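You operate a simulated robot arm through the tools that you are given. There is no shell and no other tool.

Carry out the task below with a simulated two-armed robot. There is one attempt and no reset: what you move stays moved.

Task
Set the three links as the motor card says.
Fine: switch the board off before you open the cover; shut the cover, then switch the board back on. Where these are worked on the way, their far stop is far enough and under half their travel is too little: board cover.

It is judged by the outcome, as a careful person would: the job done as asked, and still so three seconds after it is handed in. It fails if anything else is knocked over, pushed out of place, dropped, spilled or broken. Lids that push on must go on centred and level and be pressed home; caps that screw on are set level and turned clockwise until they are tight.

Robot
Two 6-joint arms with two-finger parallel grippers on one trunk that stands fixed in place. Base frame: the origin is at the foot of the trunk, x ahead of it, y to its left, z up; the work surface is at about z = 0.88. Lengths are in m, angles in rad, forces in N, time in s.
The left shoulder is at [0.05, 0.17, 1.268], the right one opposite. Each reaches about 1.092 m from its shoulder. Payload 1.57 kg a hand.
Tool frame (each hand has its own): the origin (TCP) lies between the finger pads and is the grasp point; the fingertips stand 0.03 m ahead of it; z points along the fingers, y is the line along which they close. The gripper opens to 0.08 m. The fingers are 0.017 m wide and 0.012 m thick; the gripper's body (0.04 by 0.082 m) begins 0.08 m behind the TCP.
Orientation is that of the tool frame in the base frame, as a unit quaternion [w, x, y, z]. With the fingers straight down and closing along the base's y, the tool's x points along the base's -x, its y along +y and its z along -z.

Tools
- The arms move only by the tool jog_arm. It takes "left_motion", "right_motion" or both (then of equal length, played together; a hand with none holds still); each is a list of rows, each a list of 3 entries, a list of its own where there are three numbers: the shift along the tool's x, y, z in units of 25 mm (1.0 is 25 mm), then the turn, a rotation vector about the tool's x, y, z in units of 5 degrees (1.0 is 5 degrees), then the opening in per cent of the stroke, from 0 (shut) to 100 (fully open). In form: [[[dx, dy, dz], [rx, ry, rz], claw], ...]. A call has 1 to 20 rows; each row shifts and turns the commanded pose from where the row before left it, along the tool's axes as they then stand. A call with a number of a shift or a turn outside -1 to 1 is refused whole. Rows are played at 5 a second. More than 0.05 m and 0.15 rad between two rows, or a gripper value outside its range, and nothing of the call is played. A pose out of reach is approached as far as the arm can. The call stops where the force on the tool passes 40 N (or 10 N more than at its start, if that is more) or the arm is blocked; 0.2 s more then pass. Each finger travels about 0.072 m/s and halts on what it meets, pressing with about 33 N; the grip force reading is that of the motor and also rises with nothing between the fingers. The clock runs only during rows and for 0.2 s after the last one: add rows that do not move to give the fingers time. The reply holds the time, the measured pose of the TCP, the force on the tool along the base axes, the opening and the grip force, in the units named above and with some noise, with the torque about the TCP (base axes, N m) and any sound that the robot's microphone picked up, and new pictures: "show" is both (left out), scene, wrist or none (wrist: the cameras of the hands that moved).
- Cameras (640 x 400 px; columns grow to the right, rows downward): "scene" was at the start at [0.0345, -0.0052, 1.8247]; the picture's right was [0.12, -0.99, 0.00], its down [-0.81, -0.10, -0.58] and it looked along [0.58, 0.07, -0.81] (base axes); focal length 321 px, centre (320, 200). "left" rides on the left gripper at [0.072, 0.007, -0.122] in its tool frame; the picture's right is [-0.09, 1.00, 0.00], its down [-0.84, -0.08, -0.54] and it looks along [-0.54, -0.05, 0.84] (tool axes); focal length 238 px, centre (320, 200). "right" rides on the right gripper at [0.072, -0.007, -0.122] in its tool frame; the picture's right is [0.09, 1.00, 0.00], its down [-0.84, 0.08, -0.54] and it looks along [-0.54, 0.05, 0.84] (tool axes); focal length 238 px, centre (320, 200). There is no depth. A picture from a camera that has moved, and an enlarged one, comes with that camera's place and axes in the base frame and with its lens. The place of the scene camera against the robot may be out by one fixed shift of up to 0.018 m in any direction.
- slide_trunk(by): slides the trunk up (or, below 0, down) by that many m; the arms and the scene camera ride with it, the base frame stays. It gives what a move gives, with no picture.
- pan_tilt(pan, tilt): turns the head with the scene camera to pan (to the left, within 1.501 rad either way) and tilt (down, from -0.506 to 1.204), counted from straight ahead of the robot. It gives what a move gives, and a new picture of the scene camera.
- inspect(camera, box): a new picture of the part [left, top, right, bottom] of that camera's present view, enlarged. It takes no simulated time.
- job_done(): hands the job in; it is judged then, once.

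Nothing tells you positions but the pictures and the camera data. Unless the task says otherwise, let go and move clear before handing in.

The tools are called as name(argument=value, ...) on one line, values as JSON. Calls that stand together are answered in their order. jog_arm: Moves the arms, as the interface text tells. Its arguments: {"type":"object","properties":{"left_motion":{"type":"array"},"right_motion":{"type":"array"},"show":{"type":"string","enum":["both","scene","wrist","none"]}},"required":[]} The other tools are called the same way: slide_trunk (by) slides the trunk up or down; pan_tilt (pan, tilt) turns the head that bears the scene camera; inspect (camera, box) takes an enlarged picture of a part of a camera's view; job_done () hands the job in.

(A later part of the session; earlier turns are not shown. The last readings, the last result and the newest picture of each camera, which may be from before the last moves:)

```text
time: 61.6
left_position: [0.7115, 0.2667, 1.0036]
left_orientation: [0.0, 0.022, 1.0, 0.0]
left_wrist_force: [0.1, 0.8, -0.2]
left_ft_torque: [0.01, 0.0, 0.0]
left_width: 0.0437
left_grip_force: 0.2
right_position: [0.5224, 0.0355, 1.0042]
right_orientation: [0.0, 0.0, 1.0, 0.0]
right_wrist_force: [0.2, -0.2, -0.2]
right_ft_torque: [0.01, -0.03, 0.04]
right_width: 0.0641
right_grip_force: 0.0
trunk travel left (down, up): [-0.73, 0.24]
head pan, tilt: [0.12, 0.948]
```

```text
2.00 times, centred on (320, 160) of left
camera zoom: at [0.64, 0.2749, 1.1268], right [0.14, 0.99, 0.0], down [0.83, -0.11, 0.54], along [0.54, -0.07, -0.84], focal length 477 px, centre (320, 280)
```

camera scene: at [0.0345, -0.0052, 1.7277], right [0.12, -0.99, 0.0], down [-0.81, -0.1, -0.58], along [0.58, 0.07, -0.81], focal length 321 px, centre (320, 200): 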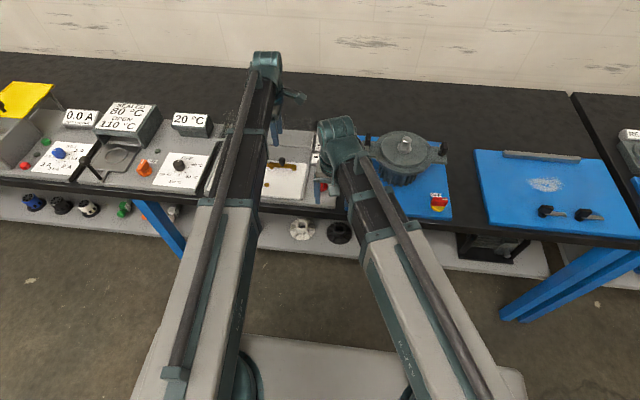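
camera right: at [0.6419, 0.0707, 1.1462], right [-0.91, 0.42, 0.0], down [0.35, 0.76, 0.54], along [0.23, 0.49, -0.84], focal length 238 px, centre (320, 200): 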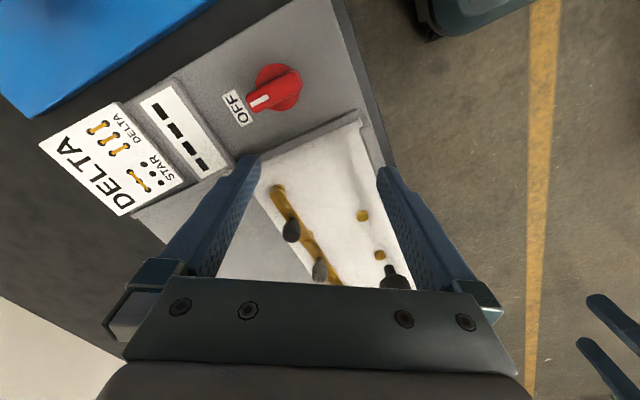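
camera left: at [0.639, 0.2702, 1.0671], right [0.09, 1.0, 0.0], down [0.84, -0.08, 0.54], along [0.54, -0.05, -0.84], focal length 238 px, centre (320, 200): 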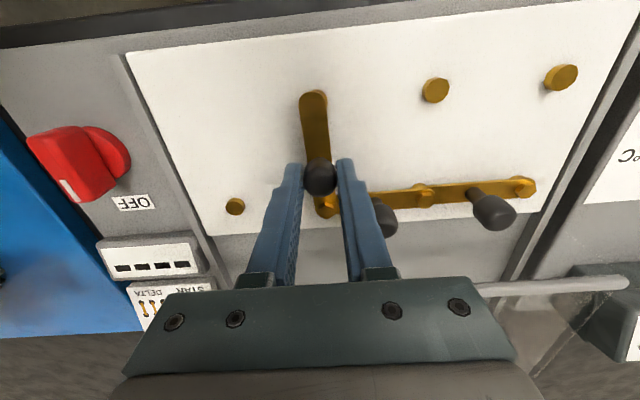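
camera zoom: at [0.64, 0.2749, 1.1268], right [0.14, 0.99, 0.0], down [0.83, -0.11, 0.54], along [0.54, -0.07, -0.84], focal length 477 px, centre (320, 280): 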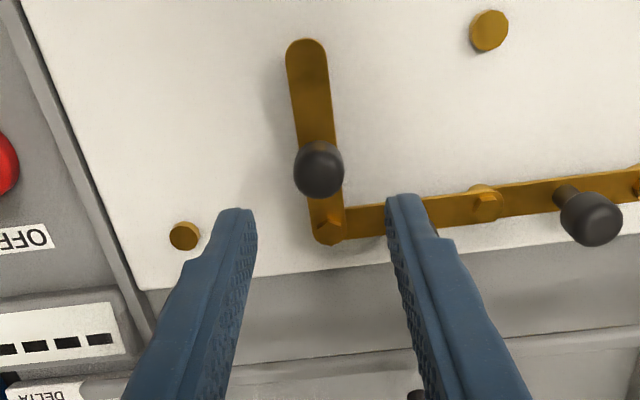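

First link set. Next the middle link: its knob should be at about (0.751, 0.303).

jog_arm(left_motion=[[[-0.765, 0.79, 0], [0, 0, -0.5], 55], [[-0.732, 0.822, 0], [0, 0, 0], 55], [[0, 0, 0], [0, 0, -1], 55], [[0, 0, 0], [0, 0, -1], 55], [[0, 0, 0], [0, 0, -1], 55], [[0, 0, 0], [0, 0, -1], 55], [[0, 0, 0], [0, 0, -1], 55], [[0, 0, 0], [0, 0, -1], 55], [[0, 0, 0], [0, 0, -1], 55], [[0, 0, 0], [0, 0, -1], 55], [[0, 0, 0], [0, 0, -1], 55], [[0, 0, 0], [0, 0, -1], 55], [[0, 0, 0], [0, 0, -1], 55], [[0, 0, 0], [0, 0, -1], 55], [[0, 0, 0], [0, 0, -1], 55], [[0, 0, 0], [0, 0, -1], 55], [[0, 0, 0], [0, 0, -1], 55], [[0, 0, 0], [0, 0, -1], 55], [[0, 0, 0], [0, 0, -1], 55], [[0, 0, 0], [0, 0, -1], 55]], show="wrist")

inspect(camera="left", box=[200, 60, 440, 210])

```text
time: 65.8
left_position: [0.7497, 0.3041, 1.0067]
left_orientation: [0.0, 0.708, -0.706, 0.0]
left_wrist_force: [0.2, -0.5, -0.3]
left_ft_torque: [0.0, -0.01, 0.0]
left_width: 0.0439
left_grip_force: 0.1
right_position: [0.5223, 0.0352, 1.0051]
right_orientation: [0.0, 0.0, 1.0, -0.001]
right_wrist_force: [0.3, -0.1, 0.0]
right_ft_torque: [-0.02, 0.01, 0.01]
right_width: 0.0641
right_grip_force: 0.0
trunk travel left (down, up): [-0.73, 0.24]
head pan, tilt: [0.12, 0.948]
camera left: at [0.7433, 0.2328, 1.1269], right [-1.0, 0.09, 0.0], down [0.08, 0.84, 0.54], along [0.05, 0.54, -0.84], focal length 238 px, centre (320, 200)
```

left: 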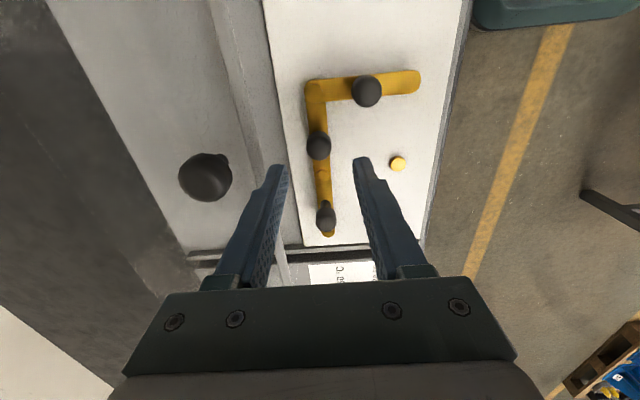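

```text
2.67 times, centred on (320, 135) of left
camera zoom: at [0.7433, 0.2328, 1.1269], right [-1.0, 0.09, 0.0], down [0.08, 0.84, 0.54], along [0.05, 0.54, -0.84], focal length 636 px, centre (320, 373)
```

zoom: 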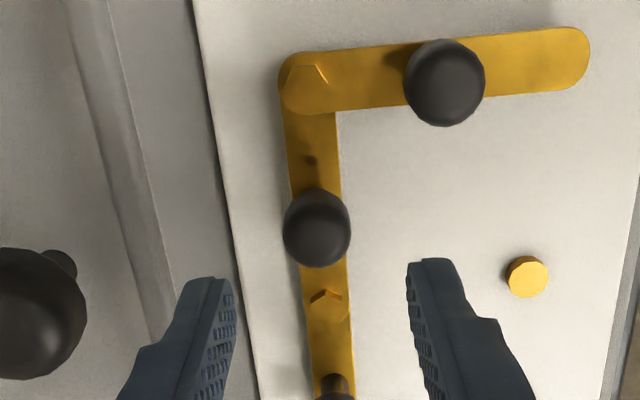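

jog_arm(left_motion=[[[0, -0.04, 0], [0, 0, 0], 55]], show="none")

slide_trunk(by=-0.061)

jog_arm(left_motion=[[[0, 0, 0], [0, 0, 0], 35], [[0, 0, 0], [0, 0, 0], 20], [[0, 0, 0], [0, 0, 0], 15], [[0, 0, 0], [0, 0, 0], 15]], show="wrist")

```text
time: 66.2
left_position: [0.7495, 0.3044, 1.0047]
left_orientation: [0.0, 0.707, -0.707, -0.001]
left_wrist_force: [-0.3, -0.1, -0.4]
left_ft_torque: [-0.01, 0.03, 0.02]
left_width: 0.0442
left_grip_force: 0.0
right_position: [0.5232, 0.0366, 1.0047]
right_orientation: [0.0, 0.0, 1.0, 0.0]
right_wrist_force: [-0.4, -0.2, -1.4]
right_ft_torque: [-0.02, -0.01, -0.01]
right_width: 0.0641
right_grip_force: 0.1
trunk travel left (down, up): [-0.73, 0.24]
head pan, tilt: [0.12, 0.948]
```

```text
time: 67.2
left_position: [0.7505, 0.3047, 0.9428]
left_orientation: [0.0, 0.707, -0.707, 0.0]
left_wrist_force: [-0.5, 0.1, -0.2]
left_ft_torque: [0.02, -0.01, 0.02]
left_width: 0.0439
left_grip_force: 0.0
right_position: [0.5232, 0.036, 0.9454]
right_orientation: [0.0, 0.001, 1.0, 0.0]
right_wrist_force: [-0.8, 0.2, -0.2]
right_ft_torque: [0.0, -0.03, -0.02]
right_width: 0.0638
right_grip_force: 0.2
trunk travel left (down, up): [-0.669, 0.301]
head pan, tilt: [0.12, 0.948]
```

```text
time: 68.2
left_position: [0.75, 0.304, 0.9431]
left_orientation: [-0.001, 0.707, -0.707, 0.0]
left_wrist_force: [-1.5, 0.3, 0.2]
left_ft_torque: [-0.03, -0.42, 0.07]
left_width: 0.021
left_grip_force: 34.2
right_position: [0.5224, 0.0351, 0.9442]
right_orientation: [-0.001, -0.001, 1.0, 0.0]
right_wrist_force: [0.3, 0.0, -0.6]
right_ft_torque: [0.01, -0.04, -0.02]
right_width: 0.0641
right_grip_force: 0.1
trunk travel left (down, up): [-0.669, 0.301]
head pan, tilt: [0.12, 0.948]
camera left: at [0.744, 0.2327, 1.0659], right [-1.0, 0.09, 0.0], down [0.08, 0.84, 0.54], along [0.05, 0.54, -0.84], focal length 238 px, centre (320, 200)
```

left: 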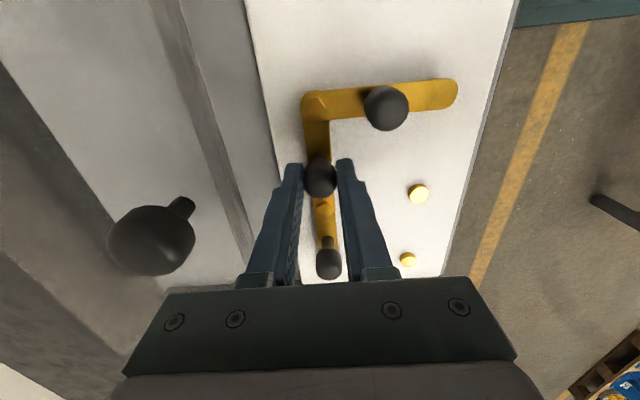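

jog_arm(left_motion=[[[-0.006, 0.1367, 0], [0, 0, 1], 15], [[-0.006, 0.1367, 0], [0, 0, 1], 15], [[-0.006, 0.1367, 0], [0, 0, 1], 15], [[-0.006, 0.1367, 0], [0, 0, 1], 15], [[-0.006, 0.1367, 0], [0, 0, 1], 15], [[-0.006, 0.1367, 0], [0, 0, 1], 15], [[-0.006, 0.1367, 0], [0, 0, 1], 15], [[-0.006, 0.1367, 0], [0, 0, 1], 15], [[-0.006, 0.1367, 0], [0, 0, 1], 15], [[-0.006, 0.1367, 0], [0, 0, 1], 15], [[-0.006, 0.1367, 0], [0, 0, 1], 15], [[-0.006, 0.1367, 0], [0, 0, 1], 15], [[-0.006, 0.1367, 0], [0, 0, 1], 15], [[-0.006, 0.1367, 0], [0, 0, 1], 15], [[-0.006, 0.1367, 0], [0, 0, 1], 15], [[-0.006, 0.1367, 0], [0, 0, 1], 15], [[-0.006, 0.1367, 0], [0, 0, 1], 15], [[-0.006, 0.1367, 0], [0, 0, 1], 15], [[0, 0, 0], [0, 0, 0], 15]], show="wrist")

inspect(camera="left", box=[200, 60, 440, 210])

```text
time: 72.2
left_position: [0.7093, 0.3446, 0.9432]
left_orientation: [-0.001, 0.001, 1.0, 0.0]
left_wrist_force: [-10.0, 1.4, -6.9]
left_ft_torque: [0.48, 0.23, 0.01]
left_width: 0.0211
left_grip_force: 34.6
right_position: [0.5217, 0.0364, 0.9441]
right_orientation: [0.0, 0.0, 1.0, 0.001]
right_wrist_force: [-0.2, -0.7, 0.2]
right_ft_torque: [-0.01, -0.01, 0.01]
right_width: 0.064
right_grip_force: 0.1
trunk travel left (down, up): [-0.669, 0.301]
head pan, tilt: [0.12, 0.948]
camera left: at [0.6388, 0.3501, 1.066], right [0.09, 1.0, 0.0], down [0.84, -0.08, 0.54], along [0.54, -0.05, -0.84], focal length 238 px, centre (320, 200)
```

left: 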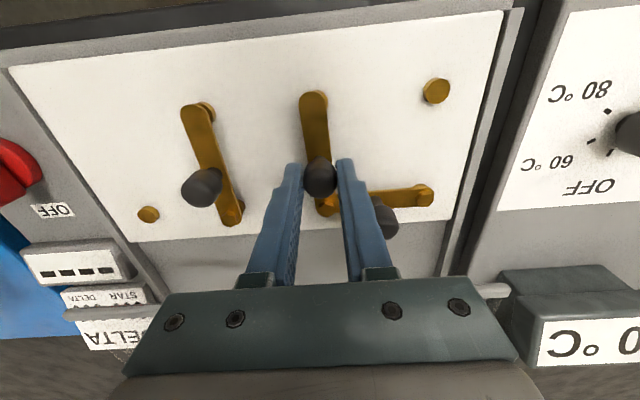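

```text
2.67 times, centred on (320, 135) of left
camera zoom: at [0.6388, 0.3501, 1.066], right [0.09, 1.0, 0.0], down [0.84, -0.08, 0.54], along [0.54, -0.05, -0.84], focal length 636 px, centre (320, 373)
```

zoom: 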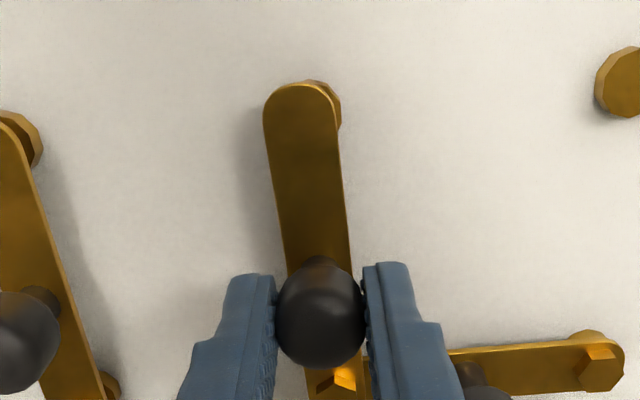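

jog_arm(left_motion=[[[0, 0.07, 0], [0, 0, 0.5], 15], [[0, 0, 0], [0, 0, 0], 15]], show="none")

inspect(camera="left", box=[200, 60, 440, 210])

```text
time: 72.8
left_position: [0.7094, 0.346, 0.9442]
left_orientation: [0.0, 0.022, 1.0, 0.0]
left_wrist_force: [-11.5, 0.1, -8.4]
left_ft_torque: [0.43, 0.53, 0.07]
left_width: 0.0212
left_grip_force: 34.3
right_position: [0.5216, 0.036, 0.9428]
right_orientation: [-0.001, 0.0, 1.0, 0.001]
right_wrist_force: [-0.2, 0.2, -0.3]
right_ft_torque: [0.0, 0.02, 0.0]
right_width: 0.0643
right_grip_force: 0.1
trunk travel left (down, up): [-0.669, 0.301]
head pan, tilt: [0.12, 0.948]
```

```text
2.67 times, centred on (320, 135) of left
camera zoom: at [0.6391, 0.3546, 1.066], right [0.14, 0.99, 0.0], down [0.83, -0.11, 0.54], along [0.54, -0.07, -0.84], focal length 636 px, centre (320, 373)
```

zoom: 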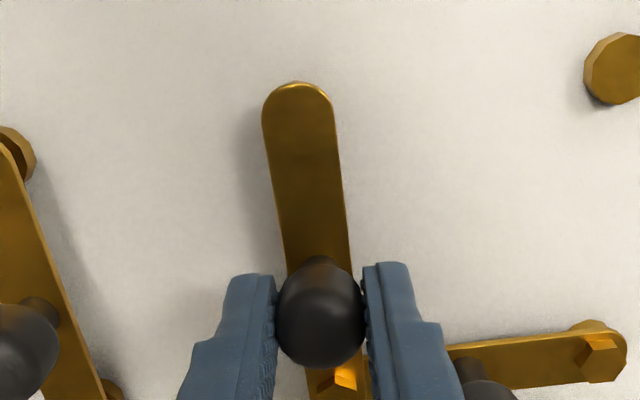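

jog_arm(left_motion=[[[0, 0, 0], [0, 0, 0], 35], [[0, 0, 0], [0, 0, 0], 55], [[0, 0, 0], [0, 0, 0], 55]], show="none")

slide_trunk(by=0.061)

jog_arm(left_motion=[[[-0.783, 0.772, 0], [0, 0, -0.5], 55], [[-0.816, 0.736, 0], [0, 0, 0], 55], [[0, 0, 0], [0, 0, -1], 55], [[0, 0, 0], [0, 0, -1], 55], [[0, 0, 0], [0, 0, -1], 55], [[0, 0, 0], [0, 0, -1], 55], [[0, 0, 0], [0, 0, -1], 55], [[0, 0, 0], [0, 0, -1], 55], [[0, 0, 0], [0, 0, -1], 55], [[0, 0, 0], [0, 0, -1], 55], [[0, 0, 0], [0, 0, -1], 55], [[0, 0, 0], [0, 0, -1], 55], [[0, 0, 0], [0, 0, -1], 55], [[0, 0, 0], [0, 0, -1], 55], [[0, 0, 0], [0, 0, -1], 55], [[0, 0, 0], [0, 0, -1], 55], [[0, 0, 0], [0, 0, -1], 55], [[0, 0, 0], [0, 0, -1], 55], [[0, 0, 0], [0, 0, -1], 55], [[0, 0, 0], [0, 0, -1], 55]], show="wrist")

inspect(camera="left", box=[200, 60, 440, 210])

```text
time: 73.6
left_position: [0.7115, 0.3454, 0.9452]
left_orientation: [-0.001, 0.022, 1.0, 0.0]
left_wrist_force: [-0.7, 0.8, 0.3]
left_ft_torque: [-0.02, 0.02, 0.01]
left_width: 0.044
left_grip_force: 0.1
right_position: [0.523, 0.0348, 0.9432]
right_orientation: [0.0, 0.0, 1.0, -0.001]
right_wrist_force: [0.0, -0.2, 0.1]
right_ft_torque: [-0.04, 0.0, -0.01]
right_width: 0.0643
right_grip_force: 0.2
trunk travel left (down, up): [-0.669, 0.301]
head pan, tilt: [0.12, 0.948]
```

```text
time: 74.6
left_position: [0.7105, 0.3451, 1.0046]
left_orientation: [-0.001, 0.022, 1.0, 0.0]
left_wrist_force: [-0.2, -0.2, -0.4]
left_ft_torque: [-0.05, -0.03, -0.04]
left_width: 0.0438
left_grip_force: 0.1
right_position: [0.5229, 0.0362, 1.0043]
right_orientation: [0.0, 0.0, 1.0, 0.0]
right_wrist_force: [0.5, 0.4, -0.3]
right_ft_torque: [-0.07, 0.02, -0.02]
right_width: 0.0638
right_grip_force: 0.1
trunk travel left (down, up): [-0.73, 0.24]
head pan, tilt: [0.12, 0.948]
```

```text
time: 78.8
left_position: [0.7524, 0.3822, 1.005]
left_orientation: [0.0, 0.708, -0.707, 0.0]
left_wrist_force: [1.0, 1.1, -0.3]
left_ft_torque: [0.0, 0.03, 0.02]
left_width: 0.0442
left_grip_force: 0.1
right_position: [0.5216, 0.0364, 1.0047]
right_orientation: [0.0, 0.001, 1.0, 0.0]
right_wrist_force: [0.2, 0.4, 0.6]
right_ft_torque: [0.04, 0.01, -0.04]
right_width: 0.064
right_grip_force: 0.0
trunk travel left (down, up): [-0.73, 0.24]
head pan, tilt: [0.12, 0.948]
camera left: at [0.7455, 0.31, 1.1269], right [-1.0, 0.09, 0.0], down [0.08, 0.84, 0.54], along [0.05, 0.54, -0.84], focal length 238 px, centre (320, 200)
```

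left: 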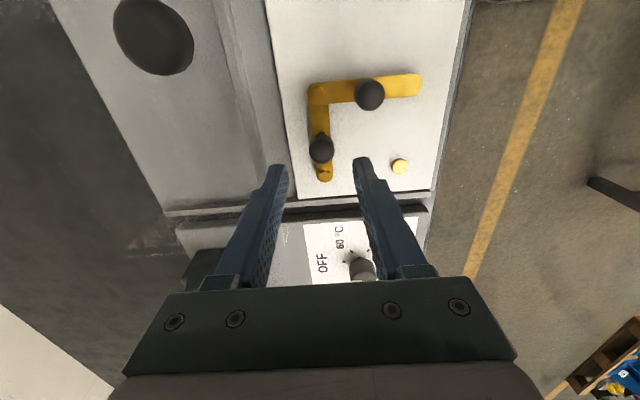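

```text
2.67 times, centred on (320, 135) of left
camera zoom: at [0.7455, 0.31, 1.1269], right [-1.0, 0.09, 0.0], down [0.08, 0.84, 0.54], along [0.05, 0.54, -0.84], focal length 636 px, centre (320, 373)
```

zoom: 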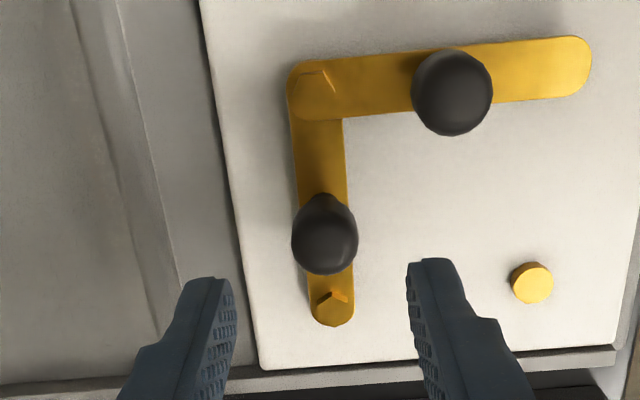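

jog_arm(left_motion=[[[-0.03, 0.06, 0], [0, 0, 0], 55]], show="none")

slide_trunk(by=-0.061)

jog_arm(left_motion=[[[0, 0, 0], [0, 0, 0], 35], [[0, 0, 0], [0, 0, 0], 20], [[0, 0, 0], [0, 0, 0], 15], [[0, 0, 0], [0, 0, 0], 15]], show="wrist")

```text
time: 79.2
left_position: [0.7504, 0.3828, 1.0047]
left_orientation: [-0.001, -0.707, 0.707, -0.001]
left_wrist_force: [-0.4, -0.7, -0.2]
left_ft_torque: [-0.01, -0.01, -0.02]
left_width: 0.0438
left_grip_force: 0.0
right_position: [0.5224, 0.037, 1.0049]
right_orientation: [0.0, 0.0, 1.0, -0.001]
right_wrist_force: [-0.3, -0.6, 0.5]
right_ft_torque: [0.0, 0.02, 0.02]
right_width: 0.0641
right_grip_force: 0.1
trunk travel left (down, up): [-0.73, 0.24]
head pan, tilt: [0.12, 0.948]
```

```text
time: 80.2
left_position: [0.75, 0.3825, 0.9421]
left_orientation: [0.0, -0.707, 0.708, 0.0]
left_wrist_force: [-0.5, 0.6, 0.0]
left_ft_torque: [0.0, -0.03, -0.02]
left_width: 0.044
left_grip_force: 0.1
right_position: [0.5212, 0.0358, 0.9437]
right_orientation: [0.0, 0.0, 1.0, 0.0]
right_wrist_force: [0.1, 0.2, -0.4]
right_ft_torque: [0.02, 0.0, -0.01]
right_width: 0.0641
right_grip_force: 0.0
trunk travel left (down, up): [-0.669, 0.301]
head pan, tilt: [0.12, 0.948]
```

```text
time: 81.2
left_position: [0.7507, 0.3825, 0.9442]
left_orientation: [0.0, 0.707, -0.707, 0.001]
left_wrist_force: [-0.2, 0.0, 0.5]
left_ft_torque: [-0.02, -0.33, -0.01]
left_width: 0.0211
left_grip_force: 34.2
right_position: [0.5221, 0.0357, 0.9433]
right_orientation: [0.0, -0.001, 1.0, 0.0]
right_wrist_force: [0.1, -0.3, 0.1]
right_ft_torque: [-0.03, 0.0, -0.02]
right_width: 0.064
right_grip_force: 0.0
trunk travel left (down, up): [-0.669, 0.301]
head pan, tilt: [0.12, 0.948]
camera left: at [0.7439, 0.3105, 1.0659], right [-1.0, 0.09, 0.0], down [0.08, 0.84, 0.54], along [0.05, 0.54, -0.84], focal length 238 px, centre (320, 200)
```

left: 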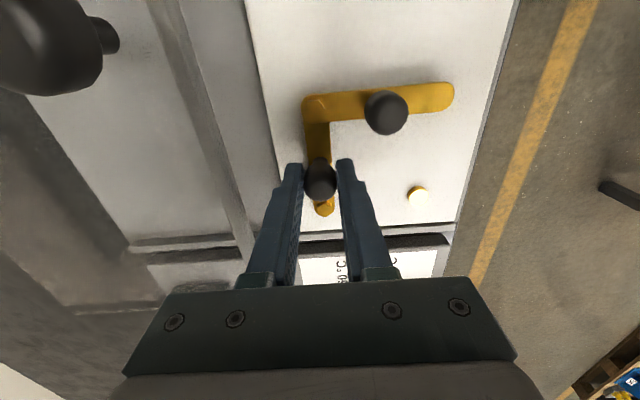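

jog_arm(left_motion=[[[-0.006, 0.1367, 0], [0, 0, 1], 15], [[-0.006, 0.1367, 0], [0, 0, 1], 15], [[-0.006, 0.1367, 0], [0, 0, 1], 15], [[-0.006, 0.1367, 0], [0, 0, 1], 15], [[-0.006, 0.1367, 0], [0, 0, 1], 15], [[-0.006, 0.1367, 0], [0, 0, 1], 15], [[-0.006, 0.1367, 0], [0, 0, 1], 15], [[-0.006, 0.1367, 0], [0, 0, 1], 15], [[-0.006, 0.1367, 0], [0, 0, 1], 15], [[-0.006, 0.1367, 0], [0, 0, 1], 15], [[-0.006, 0.1367, 0], [0, 0, 1], 15], [[-0.006, 0.1367, 0], [0, 0, 1], 15], [[-0.006, 0.1367, 0], [0, 0, 1], 15], [[-0.006, 0.1367, 0], [0, 0, 1], 15], [[-0.006, 0.1367, 0], [0, 0, 1], 15], [[-0.006, 0.1367, 0], [0, 0, 1], 15], [[-0.006, 0.1367, 0], [0, 0, 1], 15], [[-0.006, 0.1367, 0], [0, 0, 1], 15], [[0, 0.07, 0], [0, 0, 0.5], 15], [[0, 0, 0], [0, 0, 0], 15]], show="wrist")

inspect(camera="left", box=[200, 60, 440, 210])

```text
time: 85.4
left_position: [0.7087, 0.424, 0.9434]
left_orientation: [-0.001, 0.022, 1.0, 0.001]
left_wrist_force: [-21.3, -2.8, -13.7]
left_ft_torque: [0.41, 0.23, -0.13]
left_width: 0.0211
left_grip_force: 34.2
right_position: [0.5218, 0.0366, 0.9437]
right_orientation: [0.0, 0.001, 1.0, 0.0]
right_wrist_force: [1.0, -0.1, 0.2]
right_ft_torque: [0.0, 0.02, -0.02]
right_width: 0.0639
right_grip_force: 0.1
trunk travel left (down, up): [-0.669, 0.301]
head pan, tilt: [0.12, 0.948]
camera left: at [0.6377, 0.4329, 1.0663], right [0.14, 0.99, 0.0], down [0.83, -0.11, 0.54], along [0.53, -0.07, -0.84], focal length 238 px, centre (320, 200)
```

left: 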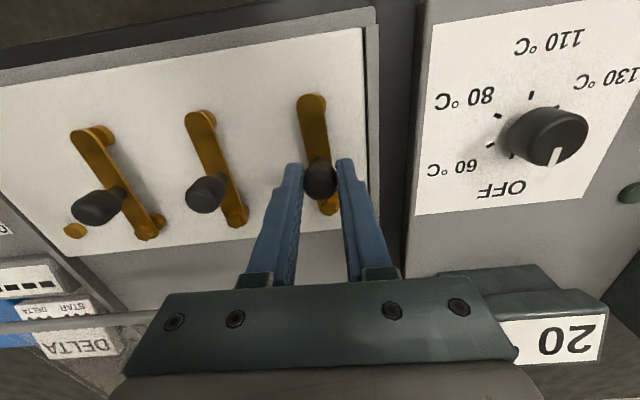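

```text
2.67 times, centred on (320, 135) of left
camera zoom: at [0.6377, 0.4329, 1.0663], right [0.14, 0.99, 0.0], down [0.83, -0.11, 0.54], along [0.53, -0.07, -0.84], focal length 636 px, centre (320, 373)
```

zoom: 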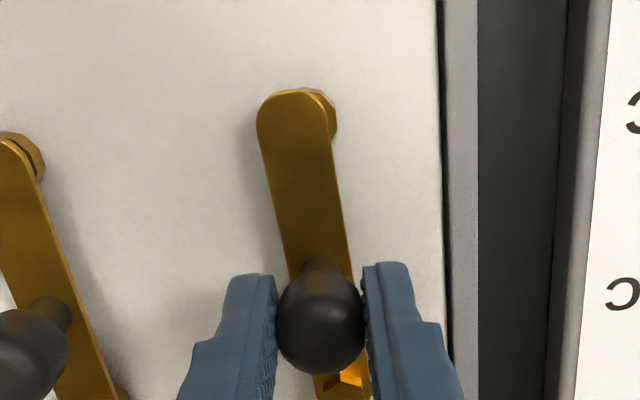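

jog_arm(left_motion=[[[0.06, 0.07, 0], [0, 0, 0.5], 15], [[0, 0, 0], [0, 0, 0], 15]], show="none")

inspect(camera="left", box=[200, 60, 440, 210])

```text
time: 86.0
left_position: [0.7075, 0.4244, 0.9457]
left_orientation: [-0.001, 0.044, 0.999, 0.001]
left_wrist_force: [-14.1, -0.2, -9.7]
left_ft_torque: [0.51, 1.03, -0.02]
left_width: 0.0212
left_grip_force: 33.7
right_position: [0.522, 0.0358, 0.9436]
right_orientation: [0.0, 0.0, 1.0, 0.0]
right_wrist_force: [0.6, -0.1, -0.5]
right_ft_torque: [-0.01, -0.01, 0.02]
right_width: 0.064
right_grip_force: 0.0
trunk travel left (down, up): [-0.669, 0.301]
head pan, tilt: [0.12, 0.948]
```

```text
2.67 times, centred on (320, 135) of left
camera zoom: at [0.638, 0.4377, 1.0663], right [0.18, 0.98, 0.0], down [0.83, -0.15, 0.54], along [0.53, -0.1, -0.84], focal length 636 px, centre (320, 373)
```

zoom: 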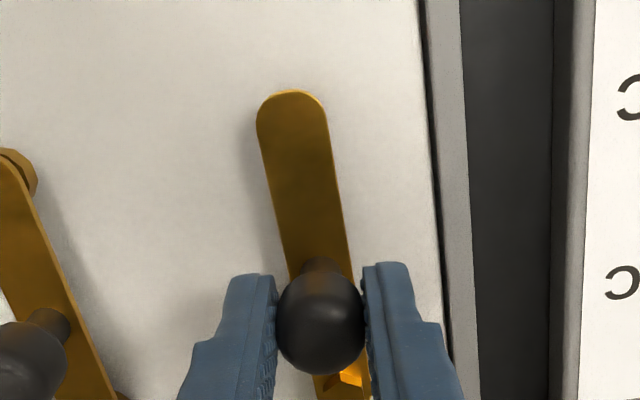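

The third link now fully covers its post. I release, raise, and look at all three from overhead.

jog_arm(left_motion=[[[0, 0, 0], [0, 0, 0], 35], [[0, 0, 0], [0, 0, 0], 55], [[0, 0, 0], [0, 0, 0], 55]], show="none")

slide_trunk(by=0.09)

jog_arm(left_motion=[[[1, -0.3, 0], [0, 0, -1], 100], [[0.3, -1, 0], [0, 0, 0], 100], [[0.3, -1, 0], [0, 0, 0], 100], [[0, -1, 0], [0, 0, 0], 100]], show="wrist")

inspect(camera="left", box=[160, 80, 480, 280])

```text
time: 86.8
left_position: [0.7073, 0.4249, 0.9425]
left_orientation: [0.001, 0.043, 0.999, 0.0]
left_wrist_force: [-0.2, 0.0, -1.1]
left_ft_torque: [0.0, 0.0, 0.03]
left_width: 0.0443
left_grip_force: 0.1
right_position: [0.5229, 0.0357, 0.9426]
right_orientation: [0.0, 0.0, 1.0, 0.0]
right_wrist_force: [-0.5, -0.5, 0.2]
right_ft_torque: [-0.01, -0.01, 0.0]
right_width: 0.0642
right_grip_force: 0.1
trunk travel left (down, up): [-0.669, 0.301]
head pan, tilt: [0.12, 0.948]
```

```text
time: 88.0
left_position: [0.7095, 0.424, 1.0341]
left_orientation: [0.0, 0.044, 0.999, 0.0]
left_wrist_force: [-0.4, -0.5, -1.0]
left_ft_torque: [-0.01, -0.02, 0.02]
left_width: 0.044
left_grip_force: 0.1
right_position: [0.521, 0.0365, 1.0343]
right_orientation: [0.001, 0.0, 1.0, 0.0]
right_wrist_force: [0.4, -0.3, -0.5]
right_ft_torque: [0.01, 0.0, -0.02]
right_width: 0.064
right_grip_force: 0.0
trunk travel left (down, up): [-0.759, 0.211]
head pan, tilt: [0.12, 0.948]
```

```text
time: 89.0
left_position: [0.6683, 0.3442, 1.0348]
left_orientation: [0.0, -0.001, 1.0, -0.001]
left_wrist_force: [0.1, 0.7, 0.6]
left_ft_torque: [0.02, 0.01, 0.04]
left_width: 0.0802
left_grip_force: 0.0
right_position: [0.5213, 0.0362, 1.0345]
right_orientation: [0.0, 0.0, 1.0, 0.0]
right_wrist_force: [0.5, -0.1, -0.5]
right_ft_torque: [0.03, 0.0, 0.01]
right_width: 0.0639
right_grip_force: 0.1
trunk travel left (down, up): [-0.759, 0.211]
head pan, tilt: [0.12, 0.948]
camera left: at [0.5971, 0.3502, 1.156], right [0.09, 1.0, 0.0], down [0.84, -0.08, 0.54], along [0.54, -0.05, -0.84], focal length 238 px, centre (320, 200)
```

left: 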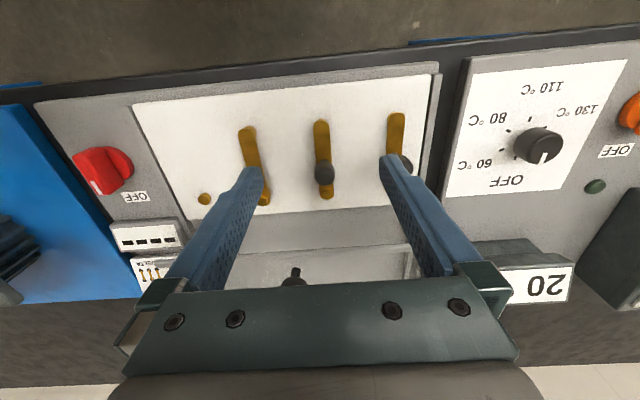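

```text
2.00 times, centred on (320, 180) of left
camera zoom: at [0.5971, 0.3502, 1.156], right [0.09, 1.0, 0.0], down [0.84, -0.08, 0.54], along [0.54, -0.05, -0.84], focal length 477 px, centre (320, 240)
```

zoom: 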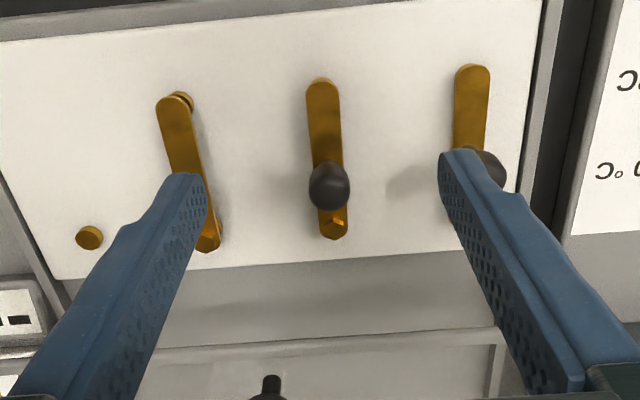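

All three link ends match the front posts' projections to within about 1 mm. Next I go back to the cover knob to close it.

slide_trunk(by=0.03)

jog_arm(left_motion=[[[-0.8, -0.3, 0], [0, 0, 0], 100], [[-0.8, -0.3, 0], [0, 0, 0], 100], [[-0.8, -0.3, 0], [0, 0, 0], 100], [[-0.8, -0.3, 0], [0, 0, 0], 100], [[-0.8, -0.3, 0], [0, 0, 0], 100], [[-0.8, -0.27, 0], [0, 0, 0], 100]], show="wrist")

inspect(camera="left", box=[200, 80, 440, 230])

```text
time: 89.8
left_position: [0.6695, 0.3436, 1.063]
left_orientation: [0.0, 0.0, 1.0, 0.0]
left_wrist_force: [0.2, -0.2, 0.4]
left_ft_torque: [0.0, 0.0, 0.0]
left_width: 0.0799
left_grip_force: 0.1
right_position: [0.5213, 0.0358, 1.0646]
right_orientation: [0.0, 0.0, 1.0, 0.0]
right_wrist_force: [0.8, 0.4, 0.0]
right_ft_torque: [-0.03, -0.02, 0.01]
right_width: 0.0636
right_grip_force: 0.1
trunk travel left (down, up): [-0.789, 0.181]
head pan, tilt: [0.12, 0.948]
```

```text
time: 91.2
left_position: [0.7887, 0.2992, 1.0632]
left_orientation: [0.0, 0.0, 1.0, 0.0]
left_wrist_force: [-0.2, -0.8, -1.2]
left_ft_torque: [0.02, 0.01, 0.02]
left_width: 0.0799
left_grip_force: 0.0
right_position: [0.523, 0.0359, 1.0645]
right_orientation: [0.0, 0.0, 1.0, 0.0]
right_wrist_force: [0.8, -0.6, -0.5]
right_ft_torque: [0.02, -0.01, 0.02]
right_width: 0.0638
right_grip_force: 0.0
trunk travel left (down, up): [-0.789, 0.181]
head pan, tilt: [0.12, 0.948]
camera left: at [0.7177, 0.3067, 1.1857], right [0.09, 1.0, 0.0], down [0.84, -0.08, 0.54], along [0.54, -0.05, -0.84], focal length 238 px, centre (320, 200)
```

left: 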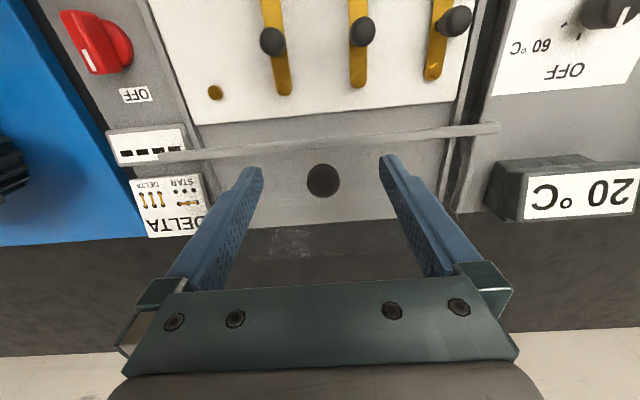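

```text
2.67 times, centred on (320, 155) of left
camera zoom: at [0.7177, 0.3067, 1.1857], right [0.09, 1.0, 0.0], down [0.84, -0.08, 0.54], along [0.54, -0.05, -0.84], focal length 636 px, centre (320, 320)
```

zoom: 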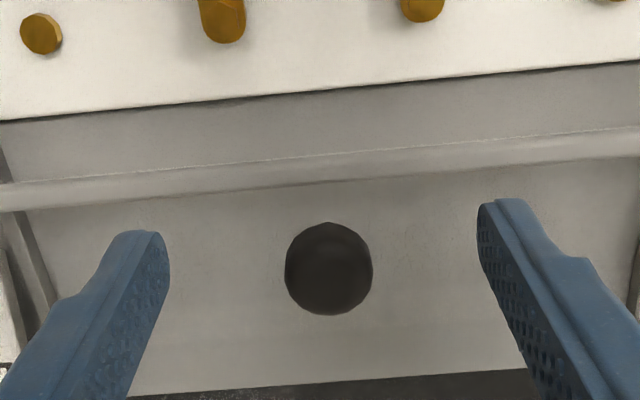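

jog_arm(left_motion=[[[-0.7, 0.02, 0], [0, 0, 0], 100], [[-0.7, 0.02, 0], [0, 0, 0], 100]], show="none")

slide_trunk(by=-0.064)

jog_arm(left_motion=[[[0, 0, 0], [0, 0, 0], 60], [[0, 0, 0], [0, 0, 0], 40], [[0, 0, 0], [0, 0, 0], 25], [[0, 0, 0], [0, 0, 0], 25]], show="wrist")

```text
time: 91.8
left_position: [0.8252, 0.3019, 1.0639]
left_orientation: [0.0, 0.0, 1.0, 0.0]
left_wrist_force: [-0.8, -0.3, 0.3]
left_ft_torque: [-0.01, -0.02, 0.01]
left_width: 0.0799
left_grip_force: 0.0
right_position: [0.5221, 0.0359, 1.0642]
right_orientation: [0.0, 0.0, 1.0, 0.0]
right_wrist_force: [-0.3, -0.7, 0.0]
right_ft_torque: [-0.04, 0.02, 0.05]
right_width: 0.0639
right_grip_force: 0.1
trunk travel left (down, up): [-0.789, 0.181]
head pan, tilt: [0.12, 0.948]
```

```text
time: 92.8
left_position: [0.8238, 0.3019, 0.9999]
left_orientation: [-0.001, 0.0, 1.0, 0.0]
left_wrist_force: [0.9, -0.4, -0.2]
left_ft_torque: [-0.01, -0.01, 0.02]
left_width: 0.0799
left_grip_force: 0.0
right_position: [0.5223, 0.0352, 0.999]
right_orientation: [-0.001, 0.0, 1.0, 0.0]
right_wrist_force: [-0.1, -0.3, 0.3]
right_ft_torque: [0.04, -0.02, 0.01]
right_width: 0.0642
right_grip_force: 0.1
trunk travel left (down, up): [-0.725, 0.245]
head pan, tilt: [0.12, 0.948]
```

```text
time: 93.8
left_position: [0.8235, 0.3014, 1.0006]
left_orientation: [0.0, 0.0, 1.0, 0.0]
left_wrist_force: [-2.7, -6.8, -2.8]
left_ft_torque: [-0.14, 0.03, -0.06]
left_width: 0.0317
left_grip_force: 40.3
right_position: [0.5228, 0.0348, 0.9998]
right_orientation: [0.0, 0.001, 1.0, 0.0]
right_wrist_force: [0.6, -0.2, -0.7]
right_ft_torque: [-0.01, -0.01, -0.02]
right_width: 0.0635
right_grip_force: 0.0
trunk travel left (down, up): [-0.725, 0.245]
head pan, tilt: [0.12, 0.948]
camera left: at [0.7528, 0.3066, 1.122], right [0.09, 1.0, 0.0], down [0.84, -0.08, 0.54], along [0.54, -0.05, -0.84], focal length 238 px, centre (320, 200)
```

left: 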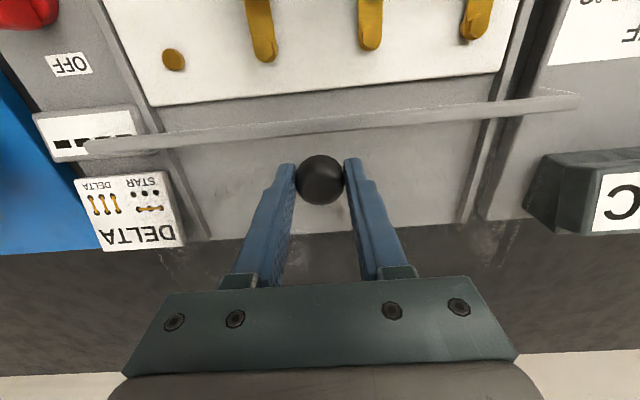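

Gripped. Now I slide the cover forward to shut it.

jog_arm(left_motion=[[[0.3, 0, 0], [0, 0, 0], 25], [[0.4, 0, 0], [0, 0, 0], 25], [[0.4, 0, 0], [0, 0, 0], 25], [[0.4, 0, 0], [0, 0, 0], 25], [[0.4, 0, 0], [0, 0, 0], 25], [[0.4, 0, 0], [0, 0, 0], 25], [[0.4, 0, 0], [0, 0, 0], 25], [[0.4, 0, 0], [0, 0, 0], 25], [[0.4, 0, 0], [0, 0, 0], 25], [[0.4, 0, 0], [0, 0, 0], 25], [[0.4, 0, 0], [0, 0, 0], 25], [[0.4, 0, 0], [0, 0, 0], 25], [[0.4, 0, 0], [0, 0, 0], 25], [[0.4, 0, 0], [0, 0, 0], 25], [[0.4, 0, 0], [0, 0, 0], 25], [[0.4, 0, 0], [0, 0, 0], 25], [[0.3, 0, 0], [0, 0, 0], 25]], show="wrist")

```text
time: 97.4
left_position: [0.6594, 0.3005, 0.9996]
left_orientation: [0.0, 0.001, 1.0, 0.0]
left_wrist_force: [-0.3, -15.1, -5.7]
left_ft_torque: [-0.22, -0.15, 0.06]
left_width: 0.0316
left_grip_force: 40.2
right_position: [0.522, 0.0342, 0.9995]
right_orientation: [0.0, 0.001, 1.0, 0.001]
right_wrist_force: [-0.4, 0.1, -0.3]
right_ft_torque: [0.0, -0.01, 0.01]
right_width: 0.0637
right_grip_force: 0.1
trunk travel left (down, up): [-0.725, 0.245]
head pan, tilt: [0.12, 0.948]
camera left: at [0.5879, 0.3064, 1.122], right [0.09, 1.0, 0.0], down [0.84, -0.08, 0.54], along [0.54, -0.05, -0.84], focal length 238 px, centre (320, 200)
```

left: 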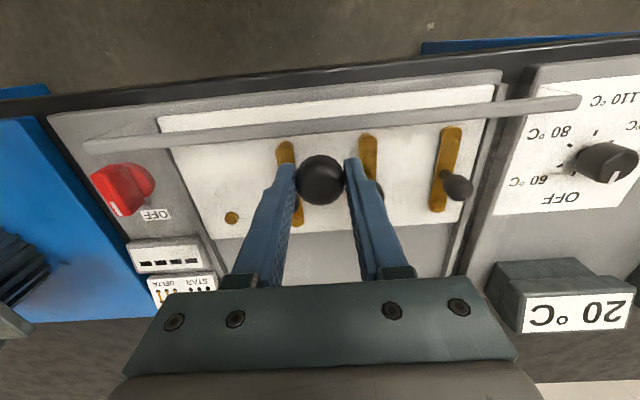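

jog_arm(left_motion=[[[0.06, 0, 0], [0, 0, 0], 25], [[0.06, 0, 0], [0, 0, 0], 25], [[0.06, 0, 0], [0, 0, 0], 25], [[0, 0, 0], [0, 0, 0], 25]], show="wrist")

```text
time: 98.4
left_position: [0.6584, 0.2998, 1.0002]
left_orientation: [0.003, 0.0, 1.0, 0.001]
left_wrist_force: [28.6, -11.0, 20.4]
left_ft_torque: [-0.31, -0.25, 0.03]
left_width: 0.0315
left_grip_force: 40.3
right_position: [0.5233, 0.0338, 0.9993]
right_orientation: [-0.001, 0.0, 1.0, 0.001]
right_wrist_force: [0.5, -0.8, 0.2]
right_ft_torque: [-0.01, -0.01, 0.0]
right_width: 0.0641
right_grip_force: 0.1
trunk travel left (down, up): [-0.725, 0.245]
head pan, tilt: [0.12, 0.948]
camera left: at [0.5865, 0.3063, 1.1216], right [0.09, 1.0, 0.0], down [0.83, -0.08, 0.55], along [0.54, -0.05, -0.84], focal length 238 px, centre (320, 200)
```

left: 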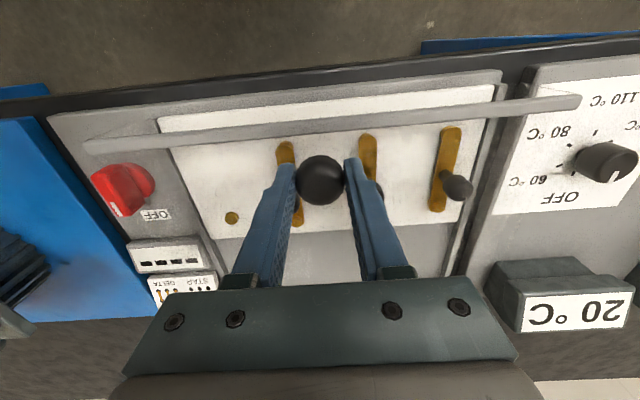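

The cover is against its closed stop (reaction 28 N). I relieve the push, release, and raise.

jog_arm(left_motion=[[[-0.1, 0, 0], [0, 0, 0], 25], [[0, 0, 0], [0, 0, 0], 60], [[0, 0, 0], [0, 0, 0], 100], [[0, 0, 0], [0, 0, 0], 100]], show="none")

slide_trunk(by=0.06)

jog_arm(left_motion=[[[0.9, 0.8, 0], [0, 0, 0], 100], [[0.9, 0.8, 0], [0, 0, 0], 100], [[0.9, 0.8, 0], [0, 0, 0], 100], [[0.9, 0.8, 0], [0, 0, 0], 100], [[0.9, 0.8, 0], [0, 0, 0], 100], [[0.9, 0.8, 0], [0, 0, 0], 100], [[0, 0.8, 0], [0, 0, 0], 100]], show="both")

inspect(camera="scene", box=[190, 120, 350, 220])

inspect(camera="left", box=[60, 130, 380, 330])

```text
time: 99.4
left_position: [0.6556, 0.3011, 0.9996]
left_orientation: [0.0, 0.0, 1.0, -0.001]
left_wrist_force: [0.6, 0.6, -0.2]
left_ft_torque: [-0.02, 0.01, 0.01]
left_width: 0.0799
left_grip_force: 0.0
right_position: [0.522, 0.0355, 0.9999]
right_orientation: [0.001, 0.001, 1.0, 0.001]
right_wrist_force: [-0.1, 0.9, 0.1]
right_ft_torque: [0.01, 0.0, -0.02]
right_width: 0.0638
right_grip_force: 0.1
trunk travel left (down, up): [-0.725, 0.245]
head pan, tilt: [0.12, 0.948]
```

```text
time: 100.4
left_position: [0.6566, 0.3008, 1.0601]
left_orientation: [0.001, 0.0, 1.0, 0.0]
left_wrist_force: [0.0, -0.5, 0.0]
left_ft_torque: [0.03, -0.04, -0.02]
left_width: 0.0801
left_grip_force: 0.1
right_position: [0.5218, 0.0347, 1.0604]
right_orientation: [0.001, -0.001, 1.0, 0.0]
right_wrist_force: [-0.3, -0.4, -0.4]
right_ft_torque: [-0.02, 0.0, -0.02]
right_width: 0.0641
right_grip_force: 0.1
trunk travel left (down, up): [-0.785, 0.185]
head pan, tilt: [0.12, 0.948]
```

```text
time: 102.0
left_position: [0.5214, 0.4422, 1.061]
left_orientation: [0.0, 0.0, 1.0, 0.0]
left_wrist_force: [-0.3, -0.2, -0.1]
left_ft_torque: [0.02, 0.02, -0.04]
left_width: 0.08
left_grip_force: 0.1
right_position: [0.5229, 0.0362, 1.0593]
right_orientation: [0.0, 0.0, 1.0, 0.0]
right_wrist_force: [-0.6, -0.4, 0.3]
right_ft_torque: [0.01, -0.02, 0.01]
right_width: 0.064
right_grip_force: 0.0
trunk travel left (down, up): [-0.785, 0.185]
head pan, tilt: [0.12, 0.948]
camera scene: at [0.0347, -0.0048, 1.7266], right [0.12, -0.99, 0.0], down [-0.81, -0.1, -0.58], along [0.58, 0.07, -0.81], focal length 321 px, centre (320, 200)
camera left: at [0.4515, 0.4488, 1.1817], right [0.09, 1.0, 0.0], down [0.84, -0.08, 0.54], along [0.54, -0.05, -0.84], focal length 238 px, centre (320, 200)
```

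scene: 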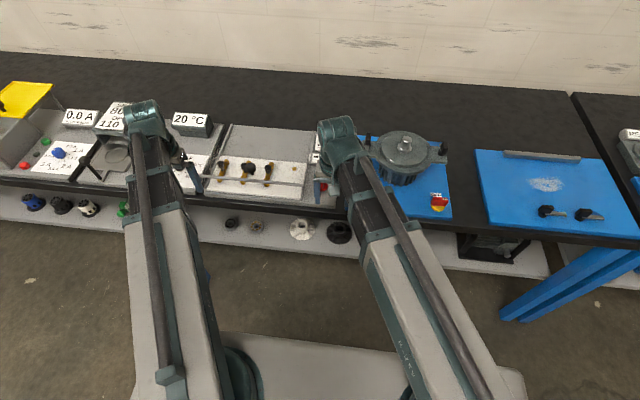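
left: 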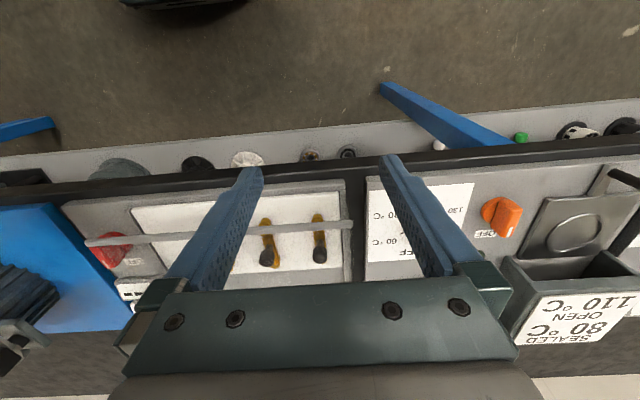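

```text
4.00 times, centred on (270, 170) of scene
camera zoom: at [0.0347, -0.0048, 1.7266], right [0.12, -0.99, 0.0], down [-0.81, -0.1, -0.58], along [0.58, 0.07, -0.81], focal length 1284 px, centre (520, 320)
```

zoom: 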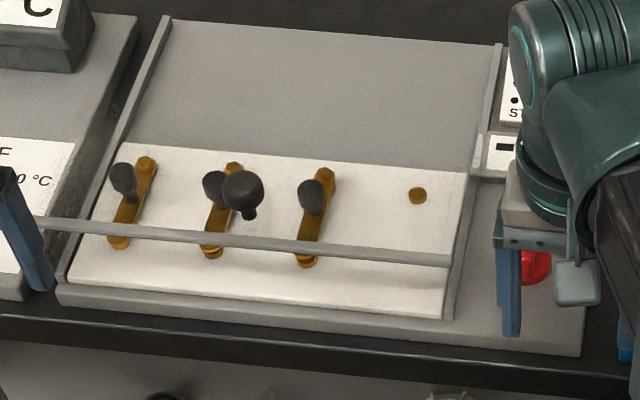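

```text
2.00 times, centred on (220, 230) of left
camera zoom: at [0.4515, 0.4488, 1.1817], right [0.09, 1.0, 0.0], down [0.84, -0.08, 0.54], along [0.54, -0.05, -0.84], focal length 477 px, centre (520, 140)
```

zoom: 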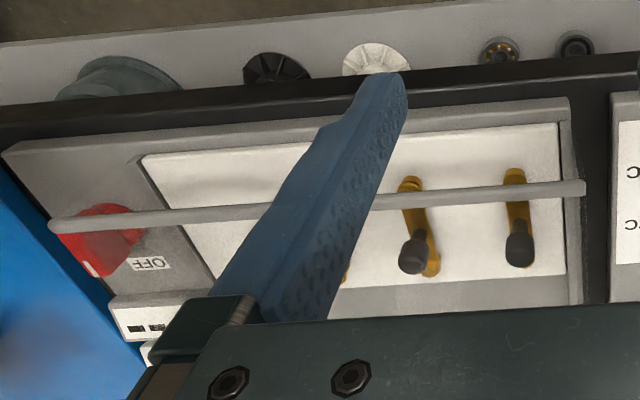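

Cover shut, links in the delta pattern. Now the right hand goes back over the switch to turn it on.

jog_arm(right_motion=[[[-0.8575, 0.265, 0], [0, 0, 0], 65], [[-0.8575, 0.265, 0], [0, 0, 0], 65], [[-0.8575, 0.265, 0], [0, 0, 0], 65], [[-0.8575, 0.265, 0], [0, 0, 0], 65], [[-0.8575, 0.265, 0], [0, 0, 0], 65], [[-0.8575, 0.265, 0], [0, 0, 0], 65], [[-0.8575, 0.265, 0], [0, 0, 0], 65], [[-0.8575, 0.265, 0], [0, 0, 0], 65]], show="none")

slide_trunk(by=-0.08)

inspect(camera="right", box=[220, 80, 460, 230])

```text
time: 103.8
left_position: [0.5234, 0.4421, 1.0599]
left_orientation: [0.0, 0.0, 1.0, 0.0]
left_wrist_force: [0.3, -0.5, 0.1]
left_ft_torque: [0.0, 0.0, -0.01]
left_width: 0.0801
left_grip_force: 0.0
right_position: [0.6932, 0.0887, 1.0596]
right_orientation: [0.0, 0.0, 1.0, -0.001]
right_wrist_force: [0.9, 0.0, 0.3]
right_ft_torque: [-0.01, -0.02, -0.01]
right_width: 0.0521
right_grip_force: 0.0
trunk travel left (down, up): [-0.785, 0.185]
head pan, tilt: [0.12, 0.948]
```

```text
time: 105.0
left_position: [0.5226, 0.4417, 0.9804]
left_orientation: [-0.001, 0.0, 1.0, 0.0]
left_wrist_force: [0.8, -0.2, -0.2]
left_ft_torque: [-0.02, -0.02, 0.0]
left_width: 0.0799
left_grip_force: 0.1
right_position: [0.6922, 0.0879, 0.9801]
right_orientation: [0.001, 0.0, 1.0, 0.0]
right_wrist_force: [0.4, 0.0, -0.6]
right_ft_torque: [0.02, 0.0, -0.01]
right_width: 0.0522
right_grip_force: 0.1
trunk travel left (down, up): [-0.705, 0.265]
head pan, tilt: [0.12, 0.948]
```

```text
2.67 times, centred on (340, 155) of right
camera zoom: at [0.6208, 0.0821, 1.1023], right [-0.09, 1.0, 0.0], down [0.84, 0.08, 0.54], along [0.54, 0.05, -0.84], focal length 636 px, centre (267, 320)
```

zoom: 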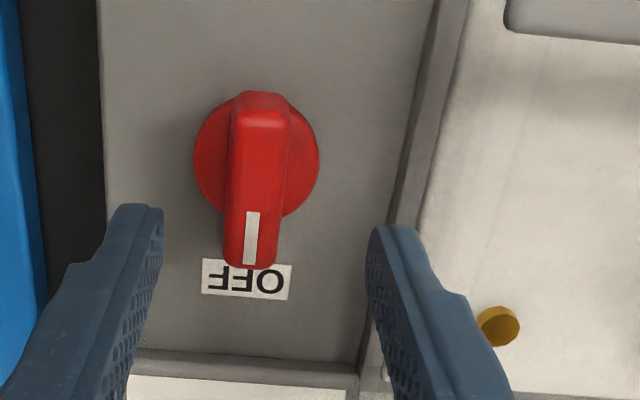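

jog_arm(right_motion=[[[-0.05, -0.08, 0], [0, 0, 0], 50], [[0, 0, 0], [0, 0, 0], 50]], show="none")

slide_trunk(by=-0.045)

jog_arm(right_motion=[[[0, 0, 0], [0, 0, 0], 30], [[0, 0, 0], [0, 0, 0], 15], [[0, 0, 0], [0, 0, 0], 10], [[0, 0, 0], [0, 0, 0], 10]], show="wrist")

```text
time: 105.6
left_position: [0.5225, 0.4424, 0.9808]
left_orientation: [-0.001, 0.0, 1.0, 0.0]
left_wrist_force: [0.4, 0.4, 0.0]
left_ft_torque: [0.02, 0.02, 0.0]
left_width: 0.0801
left_grip_force: 0.1
right_position: [0.6942, 0.0862, 0.9798]
right_orientation: [0.0, 0.0, 1.0, 0.0]
right_wrist_force: [0.4, -0.2, 0.1]
right_ft_torque: [0.02, -0.02, -0.03]
right_width: 0.0401
right_grip_force: 0.0
trunk travel left (down, up): [-0.705, 0.265]
head pan, tilt: [0.12, 0.948]
```

```text
time: 106.5
left_position: [0.5225, 0.4421, 0.9346]
left_orientation: [0.0, 0.0, 1.0, 0.0]
left_wrist_force: [-0.2, 0.8, -0.6]
left_ft_torque: [-0.02, -0.03, 0.04]
left_width: 0.0801
left_grip_force: 0.0
right_position: [0.694, 0.087, 0.9347]
right_orientation: [0.0, 0.0, 1.0, 0.0]
right_wrist_force: [0.3, -0.9, 0.0]
right_ft_torque: [0.02, 0.0, 0.02]
right_width: 0.0403
right_grip_force: 0.0
trunk travel left (down, up): [-0.66, 0.31]
head pan, tilt: [0.12, 0.948]
```

```text
time: 107.5
left_position: [0.5224, 0.4404, 0.9358]
left_orientation: [0.001, -0.001, 1.0, 0.0]
left_wrist_force: [0.4, 0.2, 0.3]
left_ft_torque: [-0.01, 0.01, 0.02]
left_width: 0.08
left_grip_force: 0.1
right_position: [0.6943, 0.0843, 0.9342]
right_orientation: [0.001, 0.001, 1.0, -0.001]
right_wrist_force: [-0.6, -10.2, -0.6]
right_ft_torque: [-0.29, 0.24, -0.02]
right_width: 0.0178
right_grip_force: 32.5
trunk travel left (down, up): [-0.66, 0.31]
head pan, tilt: [0.12, 0.948]
camera right: at [0.622, 0.0788, 1.0573], right [-0.09, 1.0, 0.0], down [0.84, 0.08, 0.54], along [0.54, 0.05, -0.84], focal length 238 px, centre (320, 200)
```

right: 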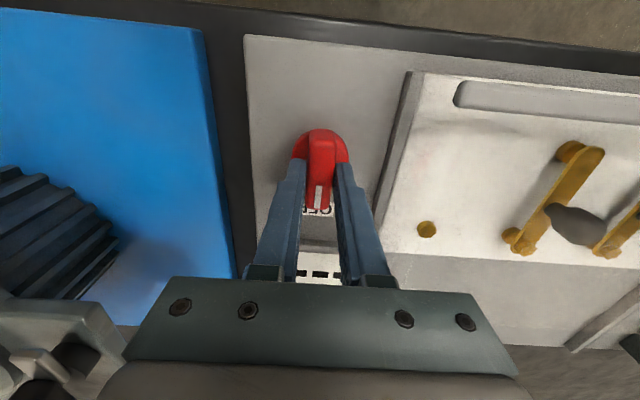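

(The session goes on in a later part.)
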